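You operate a simulated robot arm through the tools that you are given. There is no shell and no other tool. Be economical: measure what you need, move in short steps, check, and stop when the job is done.

You are at the controls of a simulated robot arm. One attempt, no reset.

JOB
Set the maker to brew later, as strong and as late as the brew card says.
Fine: switch it on, set aroma and delay keys, press brew; leave it counting down.
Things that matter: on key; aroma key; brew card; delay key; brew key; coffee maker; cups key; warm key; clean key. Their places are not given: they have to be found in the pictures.

It is judged by the outcome, as a careful person would: the job done as asked, and still so three seconds after it is handed in. It fails if anything else is knocked over, pushed out of place, dropped, spilled or broken.

ROBOT AND FRAMES
A 7-joint arm with a two-finger parallel gripper, fixed in place. Base frame: the origin is at the foot of the arm, x ahead of it, y to its left, z up. Readings come in m, rad, newtons and seconds.
With the tool pointing down near the work surface it reaches from about 0.2 to 0.74 m from the base axis. Its first joint turns from -2.897 to 2.897 rad. Payload 1.57 kg.
The TCP is the grasp point between the finger pads, 0.03 m short of the fingertips. In the tool frame z runs along the fingers and y along their closing line. The gripper opens to 0.11 m. The fingers are 0.024 m wide and 0.012 m thick; the gripper's body (0.048 by 0.112 m) begins 0.078 m behind the TCP.
Orientation is that of the tool frame in the base frame, as [roll, pitch, yaw] about the fixed x, y, z axes, in that order (R = Rz(yaw) Ry(pitch) Rx(roll)). With the fingers straight down and closing along the base's y, the tool's x points along the base's -x, its y along +y and its z along -z.

CONTROLS
- The arm moves only by the tool apply_moves. Its argument "rows" is a list of rows, each an object of numbers (a shift or turn left out is 0, a gripper value left out holds the last): "grip": the gripper command, from -1 (shut) to 1 (fully open), values between in proportion; "tx", "ty", "tz": the shift along the tool's x, y, z in cm; "rx", "ry", "rz": the turn, a rotation vector about the tool's x, y, z in rad. In form: [{"grip": .., "tx": .., "ty": .., "tz": .., "rx": .., "ry": .., "rz": ..}, ...]. A call has 1 to 12 rows; each row shifts and turns the commanded pose from where the row before left it, along the tool's axes as they then stand. Each row takes 0.2 s and may step no farther than 0.05 m and 0.15 rad from the row before; otherwise, or with a gripper value out of range, the whole call is refused. Where a pose cannot be reached the arm comes as near as it can. A force on the tool above 70 N (or 10 N above the force at the start of the call, whichever is more), or a blocked arm, ends the call early, and 0.2 s more pass. Each finger travels about 0.045 m/s and halts on what it meets, pressing with about 35 N; the grip force reading is that of the motor and also rises with nothing between the fingers. The clock runs only during rows and for 0.2 s after the last one: add rows that do not move to give the fingers time. The reply holds the time, the measured pose of the TCP, the force on the tool along the base axes, the opening and the grip force, in the units named above and with some noise.
- Cameras (640 x 400 px; columns grow to the right, rows downward): "scene" is fixed at [0.0488, -0.4986, 1.5233]; the picture's right is [0.97, -0.23, 0.00], its down [-0.10, -0.45, -0.89] and it looks along [0.20, 0.87, -0.46] (base axes); focal length 312 px, centre (320, 200). "wrist" rides on the gripper at [-0.036, 0, -0.08] in the tool frame; the picture's right is [0.00, -1.00, 0.00], its down [0.97, 0.00, -0.24] and it looks along [0.24, 0.00, 0.97] (tool axes); focal length 218 px, centre (320, 200).
- camera(camera): a new picture of that camera. No time passes.
- raise_lower(by): slides the trunk up (or, below 0, down) by that many m; the arm rides with it, the base frame stays. It gives what a move gives, with no picture.
- measure_at(camera, pixels): for up to 12 pixels [column, row] of the newest picture of that camera ("zoom" is the newest enlarged one), the place [x, y, z] in the base frame of the surface seen there, good to about 0.002 m. No time passes.
- zoom(camera, box): a new picture of the part [left, top, right, bottom] of that camera's present view, enlarged. No time passes.
- job_done(): hands the job in; it is judged then, once.

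Go step by step. Measure first, check grasps and placings, and put right what went wrong. The budget is 80 turns and 38 pictures, counting those below and the enlarged ones. Unless the task says otherwise, let go and move clear before handing in, and close with one line.

The tools are called after "Call:" as name(argument=value, ...) on one line, values as JSON. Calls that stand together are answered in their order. apply_moves: Moves the arm, as the interface text tells. Its arguments: {"type":"object","properties":{"rows":{"type":"array"}},"required":["rows"]} The other tools are called the same way: raise_lower (by) slides the trunk up or down; camera (camera) takes a picture; measure_at (camera, pixels) gives the place of the surface under pixels of a picture; zoom (camera, box) takes an enlarged picture of a part of a camera's view; job_done () hands the job in.

At the start:

```text
time_s: 0.0
position: [0.3906, 0.3796, 1.1578]
tcp_rot: [-3.141, -0.002, -3.141]
force: [-0.2, 0.1, -0.1]
gripper_width: 0.1097
finger_force: 0.2
trunk travel left (down, up): [-0.525, 0.065]
```

scene: 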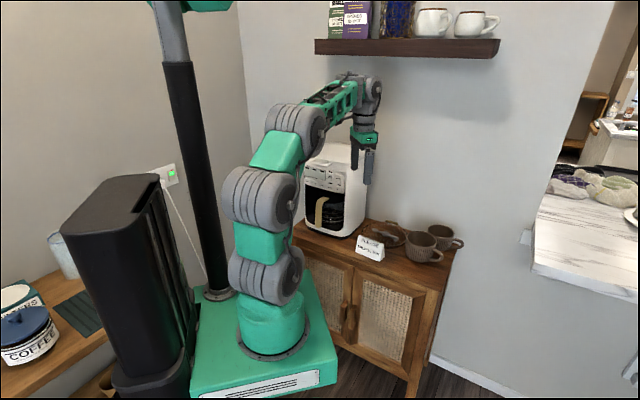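
wrist: 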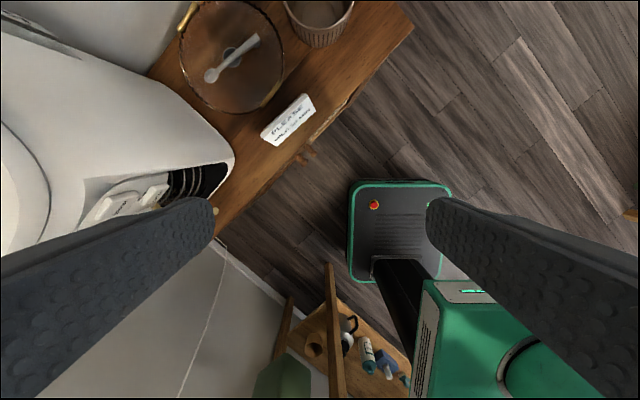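

The coffee maker sits around scene pixel (335,190), with a card at (370,247). I'll zoom in on both.

Call:
zoom(camera="scene", box=[290, 135, 380, 245])

Call:
zoom(camera="scene", box=[345, 225, 395, 270])

```text
3.64 times, centred on (335, 190) of scene
```

zoom: 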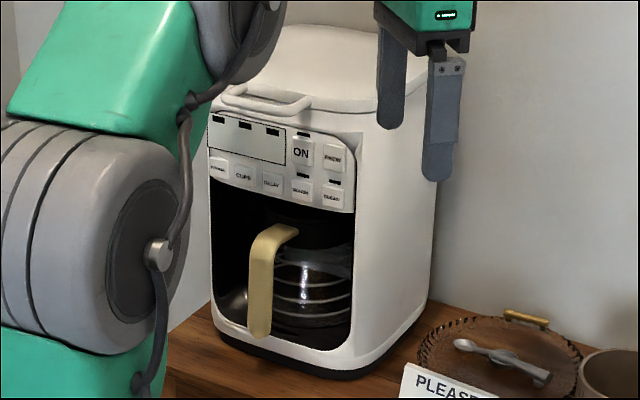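

```text
8.89 times, centred on (370, 248) of scene
```

zoom: 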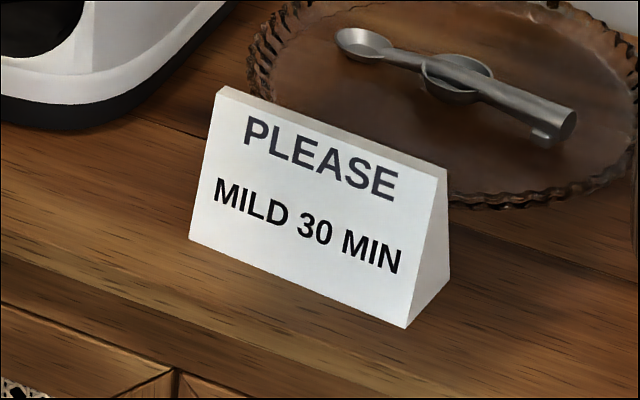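

The card reads "MILD 30 MIN". Now I'll enlarge the panel at about (322,177) and measure it.

Call:
zoom(camera="scene", box=[302, 162, 346, 196])

```text
11.76 times, centred on (324, 179) of scene
```

zoom: 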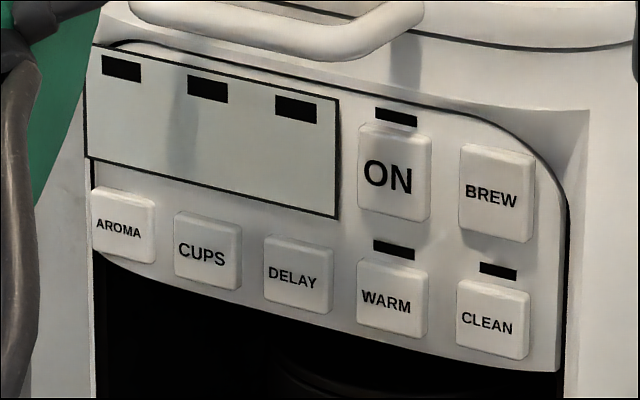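

The keys are clear: ON (392,175), BREW (497,195), AROMA (123,228), CUPS (205,255), DELAY (297,278), WARM (390,300), CLEAN (490,325). Measuring them, plus the handle and panel surface.

Call:
measure_at(camera="zoom", pixels=[[392, 195], [497, 215], [123, 245], [205, 272], [297, 292], [390, 318], [490, 340], [250, 150], [448, 250], [280, 40], [120, 130], [350, 330]])

```text
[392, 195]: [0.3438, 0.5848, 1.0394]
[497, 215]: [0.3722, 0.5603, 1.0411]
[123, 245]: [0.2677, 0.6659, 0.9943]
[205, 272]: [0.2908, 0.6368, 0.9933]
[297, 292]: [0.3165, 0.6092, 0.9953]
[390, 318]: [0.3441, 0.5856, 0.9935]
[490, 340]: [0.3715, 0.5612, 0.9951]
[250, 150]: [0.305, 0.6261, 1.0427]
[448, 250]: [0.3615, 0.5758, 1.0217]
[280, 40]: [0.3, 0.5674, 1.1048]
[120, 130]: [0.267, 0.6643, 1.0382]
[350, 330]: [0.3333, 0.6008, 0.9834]
```

The card says MILD, 30 MIN. The panel is vertical and faces (-0.71,-0.70), so I'll shut the gripper, yaw 45° and then pitch the tool until it is level and facing the panel.

Call:
apply_moves(rows=[{"grip": -1, "rz": -0.131}, {"rz": -0.131}, {"rz": -0.131}, {"rz": -0.131}, {"rz": -0.131}, {"rz": -0.131}, {}, {}, {}, {}])

Call:
apply_moves(rows=[{"ry": -0.1428}, {"ry": -0.1428}, {"ry": -0.1428}, {"ry": -0.1428}, {"ry": -0.1428}, {"ry": -0.1428}, {"ry": -0.1428}, {"ry": -0.1428}, {"ry": -0.1428}, {"ry": -0.1428}, {"ry": -0.1428}, {}])

Call:
camera(camera="scene")

```text
time_s: 2.2
position: [0.3906, 0.3806, 1.1561]
tcp_rot: [3.141, 0.001, -2.356]
force: [0.2, -0.2, -0.5]
gripper_width: 0.0
finger_force: 21.8
trunk travel left (down, up): [-0.525, 0.065]
```

```text
time_s: 4.8
position: [0.3902, 0.3814, 1.1568]
tcp_rot: [2.558, 1.57, -2.937]
force: [0.0, 0.7, -0.6]
gripper_width: 0.0
finger_force: 21.3
trunk travel left (down, up): [-0.525, 0.065]
```

```text
32 pictures are left
```

scene: 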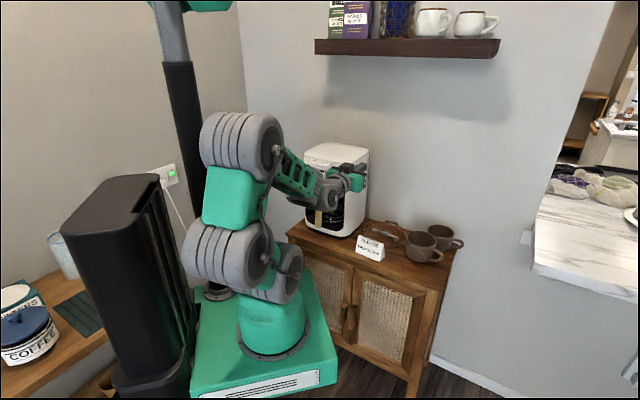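

The tool is now level and facing the panel. ON is 17.7 cm along tool y and 11 cm down, so I'll line up with it there and look.

Call:
apply_moves(rows=[{"tx": 2.2, "ty": 3.53}, {"tx": 2.2, "ty": 3.53}, {"tx": 2.2, "ty": 3.53}, {"tx": 2.2, "ty": 3.53}, {"tx": 2.2, "ty": 3.53}, {}, {"tz": 2}, {"tz": 2}, {}])

Call:
camera(camera="wrist")

```text
time_s: 6.8
position: [0.294, 0.5343, 1.0467]
tcp_rot: [0.102, 1.57, 0.888]
force: [0.6, -0.5, -0.1]
gripper_width: 0.0
finger_force: 21.2
trunk travel left (down, up): [-0.525, 0.065]
```

```text
31 pictures are left
```

wrist: 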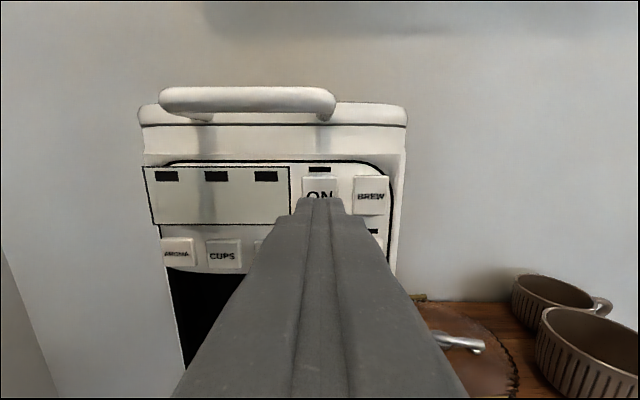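

The tip lines up with ON, at pixel (320,190), with about 4 cm to go. I'll approach in small steps and watch the force.

Call:
apply_moves(rows=[{"tz": 1.5}, {"tz": 1.5}, {"tz": 0.7}, {"tz": 0.2}, {"tz": 0.2}, {}])

Call:
zoom(camera="wrist", box=[120, 60, 440, 260])

```text
time_s: 8.2
position: [0.3221, 0.5626, 1.0477]
tcp_rot: [0.185, 1.57, 0.97]
force: [0.5, -0.7, 0.7]
gripper_width: 0.0003
finger_force: 21.7
trunk travel left (down, up): [-0.525, 0.065]
```

```text
2.00 times, centred on (280, 160) of wrist
```

zoom: 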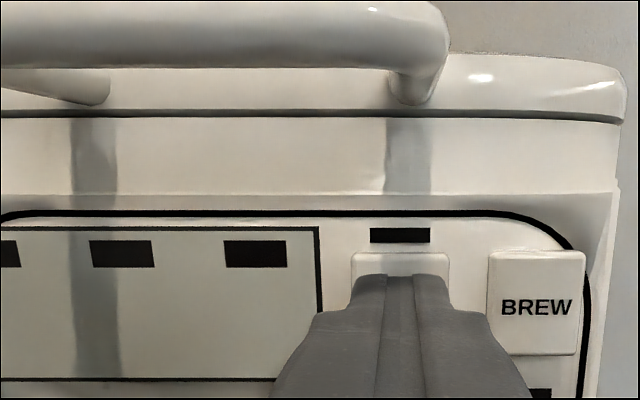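

The tip is just touching ON with no force yet. Pressing in by millimetres.

Call:
apply_moves(rows=[{"tz": 0.15}, {"tz": 0.15}, {}])

Call:
zoom(camera="wrist", box=[120, 60, 440, 260])

```text
time_s: 9.0
position: [0.324, 0.5649, 1.047]
tcp_rot: [1.589, 1.571, 2.377]
force: [-2.4, -1.4, 0.6]
gripper_width: 0.0
finger_force: 21.6
trunk travel left (down, up): [-0.525, 0.065]
```

```text
2.00 times, centred on (280, 160) of wrist
```

zoom: 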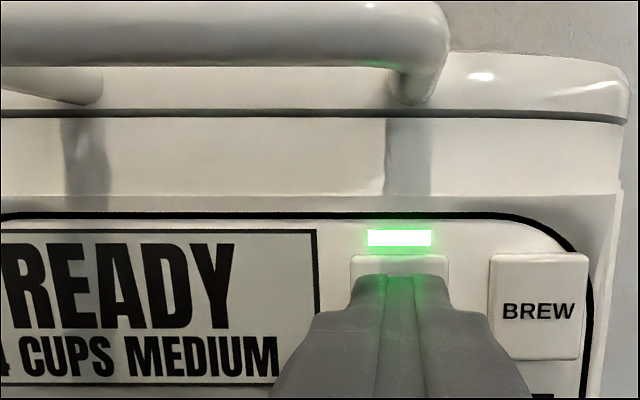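

ON is lit and the display shows "READY, 4 CUPS MEDIUM"; contact is at TCP u≈0.628. I'll back off and move to AROMA.

Call:
apply_moves(rows=[{"tz": -1}, {"tz": -1}, {"tx": 1.53, "ty": 3.71}, {"tx": 1.53, "ty": 3.71}, {"tx": 1.54, "ty": 3.71}, {}, {"tz": 1.4}, {}])

Call:
camera(camera="wrist")

```text
time_s: 10.8
position: [0.2409, 0.6379, 1.0005]
tcp_rot: [0.508, 1.569, 1.296]
force: [0.2, -0.8, 0.1]
gripper_width: 0.0
finger_force: 21.5
trunk travel left (down, up): [-0.525, 0.065]
```

```text
28 pictures are left
```

wrist: 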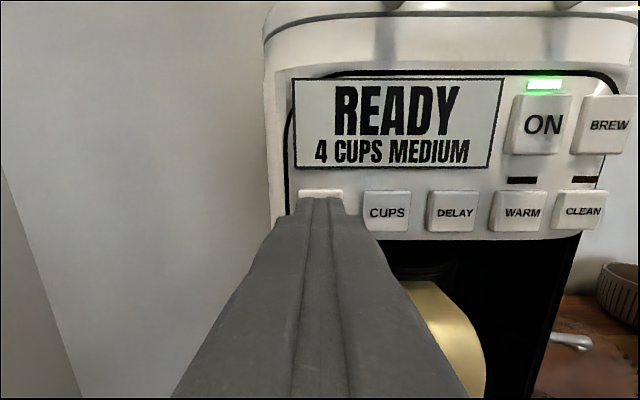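

The tip is over AROMA at (320,200). Pressing slowly.

Call:
apply_moves(rows=[{"tz": 0.3}, {"tz": 0.2}, {"tz": 0.15}, {"tz": 0.15}, {}])

Call:
zoom(camera="wrist", box=[240, 60, 560, 260])

```text
time_s: 12.0
position: [0.2454, 0.6436, 1.0007]
tcp_rot: [0.244, 1.57, 1.03]
force: [-0.8, 0.1, -0.4]
gripper_width: 0.0
finger_force: 21.2
trunk travel left (down, up): [-0.525, 0.065]
```

```text
2.00 times, centred on (400, 160) of wrist
```

zoom: 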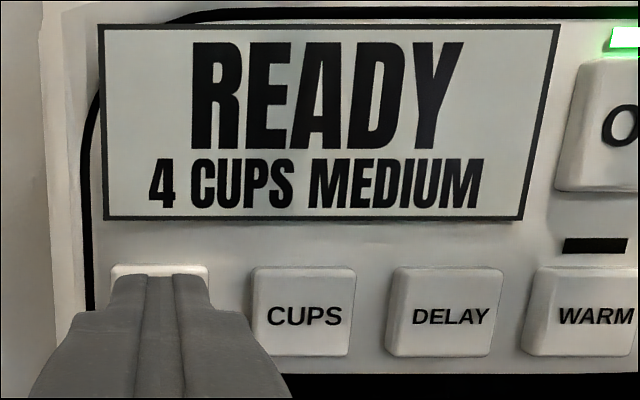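

Still MEDIUM and barely touching, so I'll go a bit further.

Call:
apply_moves(rows=[{"tz": 0.15}, {"tz": 0.1}, {}])

Call:
zoom(camera="wrist", box=[240, 60, 560, 260])

```text
time_s: 12.8
position: [0.2486, 0.6463, 1.0019]
tcp_rot: [-1.921, 1.57, -1.131]
force: [-6.2, -7.5, -0.1]
gripper_width: 0.0001
finger_force: 21.1
trunk travel left (down, up): [-0.525, 0.065]
```

```text
2.00 times, centred on (400, 160) of wrist
```

zoom: 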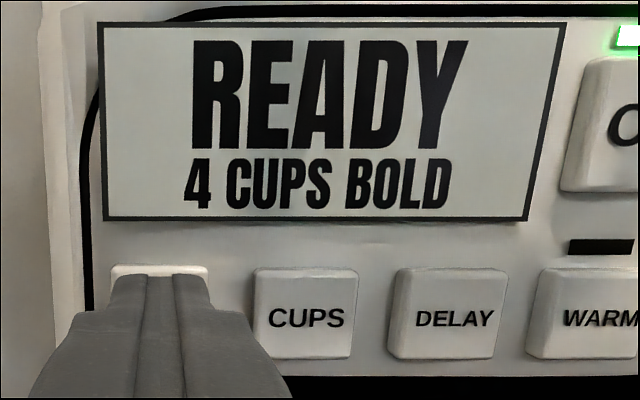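

It now shows BOLD. I'll release by 1 cm and press once more to the same depth.

Call:
apply_moves(rows=[{"tz": -1}, {}, {"tz": 0.5}, {"tz": 0.25}, {"tz": 0.15}, {"tz": 0.1}, {}, {"tz": -1}, {}])

Call:
zoom(camera="wrist", box=[240, 60, 560, 260])

```text
time_s: 14.8
position: [0.2409, 0.6393, 1.0028]
tcp_rot: [2.207, 1.569, 2.993]
force: [-1.3, 0.9, 0.5]
gripper_width: 0.0
finger_force: 21.3
trunk travel left (down, up): [-0.525, 0.065]
```

```text
2.00 times, centred on (400, 160) of wrist
```

zoom: 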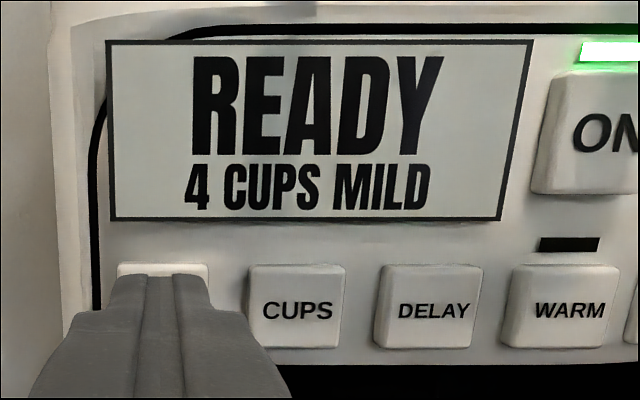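

MILD is set. DELAY is next, but first I'll check how close the jug handle comes to my path.

Call:
camera(camera="wrist")

Call:
measure_at(camera="wrist", pixels=[[430, 290], [440, 310], [450, 330], [465, 350], [455, 212]])

```text
24 pictures are left
```

wrist: 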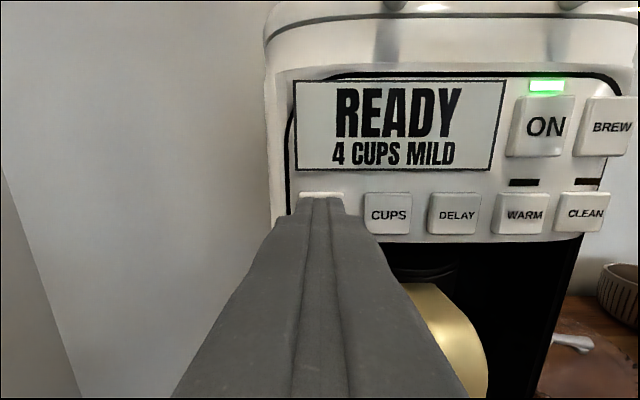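

```text
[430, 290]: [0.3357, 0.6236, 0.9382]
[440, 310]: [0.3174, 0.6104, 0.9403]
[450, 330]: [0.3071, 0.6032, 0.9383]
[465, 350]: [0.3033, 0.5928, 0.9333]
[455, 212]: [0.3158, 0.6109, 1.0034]
```

The handle tops out at z≈0.94, which leaves 3–4 cm of clearance. Moving to DELAY.

Call:
apply_moves(rows=[{"tz": -0.8}, {"ty": -3.73}, {"ty": -3.73}, {}, {"tz": 0.8}, {"tz": 0.2}, {"tz": 0.2}, {"tz": 0.15}, {}])

Call:
camera(camera="wrist")

```text
time_s: 16.8
position: [0.2973, 0.5909, 1.0011]
tcp_rot: [-2.388, 1.571, -1.6]
force: [-1.1, -2.1, -0.3]
gripper_width: 0.0
finger_force: 21.3
trunk travel left (down, up): [-0.525, 0.065]
```

```text
23 pictures are left
```

wrist: 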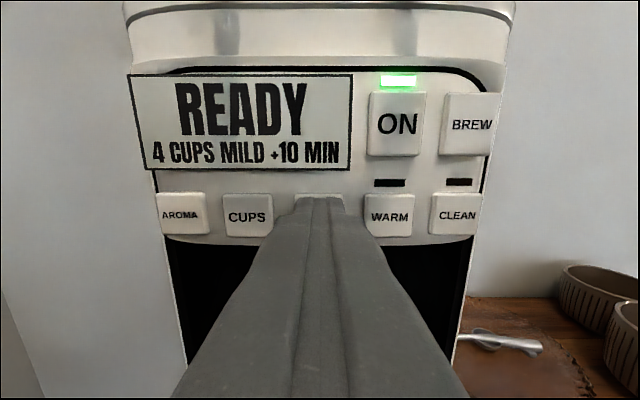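

The first press gave +10 MIN. One more press.

Call:
apply_moves(rows=[{"tz": -1}, {}, {"tz": 0.5}, {"tz": 0.25}, {"tz": 0.15}, {"tz": 0.15}, {}, {"tz": -1}, {}])

Call:
camera(camera="wrist")

```text
time_s: 18.8
position: [0.2926, 0.5825, 1.0021]
tcp_rot: [2.199, 1.57, 2.985]
force: [-0.2, -0.2, -0.1]
gripper_width: 0.0
finger_force: 21.1
trunk travel left (down, up): [-0.525, 0.065]
```

```text
22 pictures are left
```

wrist: 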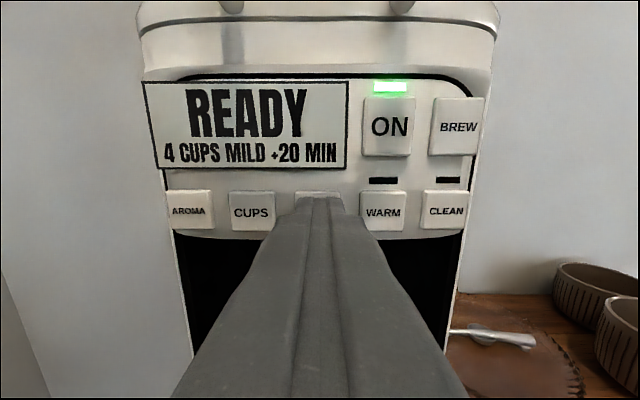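

It shows +20 MIN, so one more press.

Call:
apply_moves(rows=[{"tz": 0.5}, {"tz": 0.25}, {"tz": 0.15}, {"tz": 0.1}, {}, {"tz": -1}, {}])

Call:
camera(camera="wrist")

```text
time_s: 20.4
position: [0.2923, 0.5835, 1.0009]
tcp_rot: [2.164, 1.57, 2.95]
force: [-0.6, 0.8, 0.7]
gripper_width: 0.0
finger_force: 21.3
trunk travel left (down, up): [-0.525, 0.065]
```

```text
21 pictures are left
```

wrist: 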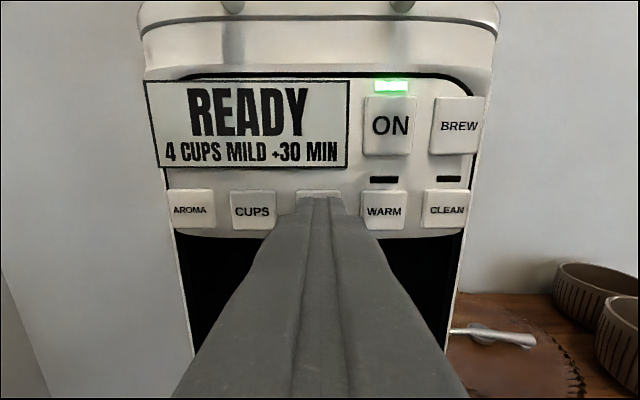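

The display reads MILD +30 MIN. Next is BREW: 7.3 cm to the right and 4.7 cm up.

Call:
apply_moves(rows=[{"tz": -1.2}, {"ty": -3.65, "tx": -2.35}, {"ty": -3.65, "tx": -2.35}, {}, {"tz": 1.2}, {"tz": 0.4}, {}])

Call:
camera(camera="wrist")

```text
time_s: 22.0
position: [0.3445, 0.5349, 1.0481]
tcp_rot: [0.325, 1.571, 1.111]
force: [-0.3, -0.6, 0.3]
gripper_width: 0.0001
finger_force: 21.2
trunk travel left (down, up): [-0.525, 0.065]
```

```text
20 pictures are left
```

wrist: 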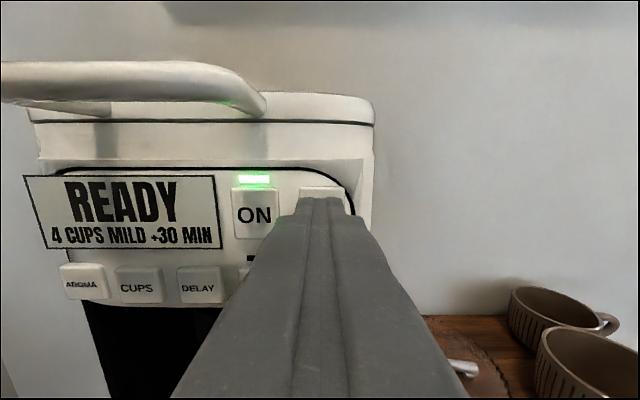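

The tip is centred on BREW at (322,195), with u=0.622. Pressing.

Call:
apply_moves(rows=[{"tz": 0.3}, {"tz": 0.2}, {"tz": 0.15}, {"tz": 0.15}, {}])

Call:
camera(camera="wrist")

```text
time_s: 23.2
position: [0.3511, 0.5405, 1.049]
tcp_rot: [2.38, 1.57, -3.114]
force: [-0.5, -0.4, -0.8]
gripper_width: 0.0001
finger_force: 21.1
trunk travel left (down, up): [-0.525, 0.065]
```

```text
19 pictures are left
```

wrist: 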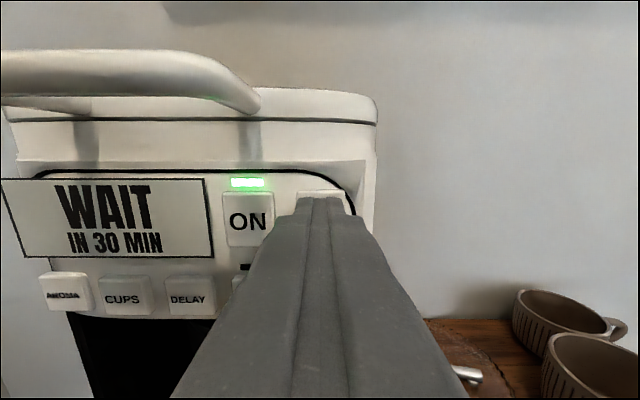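

The display says "WAIT IN 30 MIN". I'll back well clear and check it again.

Call:
apply_moves(rows=[{"tz": -2}, {"tz": -3}, {"tz": -3}, {"tz": -3}, {}])

Call:
camera(camera="wrist")

Call:
camera(camera="scene")

```text
time_s: 24.4
position: [0.2715, 0.4624, 1.0493]
tcp_rot: [2.46, 1.57, -3.037]
force: [0.2, -0.5, -0.8]
gripper_width: 0.0001
finger_force: 21.7
trunk travel left (down, up): [-0.525, 0.065]
```

```text
18 pictures are left
```

wrist: 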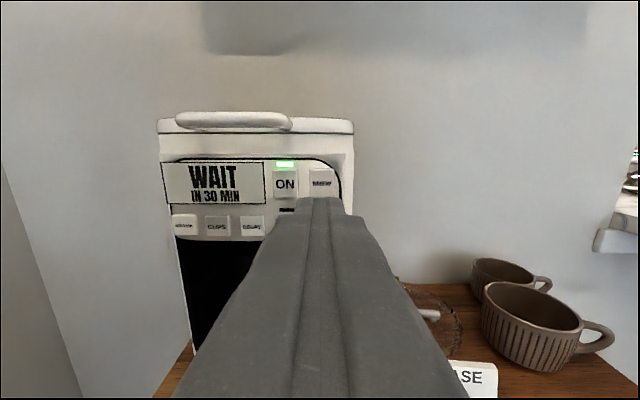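

```text
17 pictures are left
```

scene: 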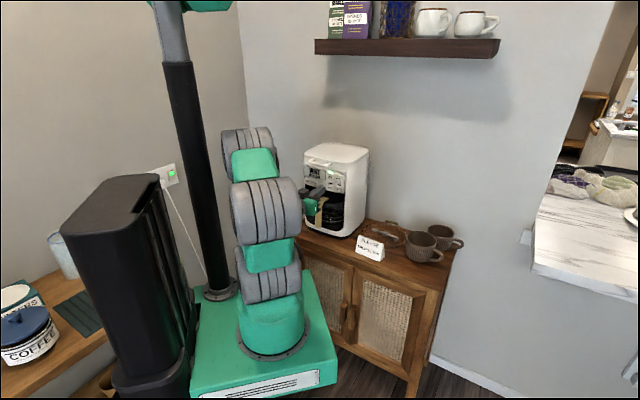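

The arm is clear, the display at (215,185) still reads "WAIT IN 30 MIN", and nothing else in the scene has moved. Handing in.

Call:
job_done()

```text
The job is handed in.
```

The coffee maker is on, set to mild with a 30-minute delay as the brew card says. Brew is pressed, and the display reads "WAIT IN 30 MIN".
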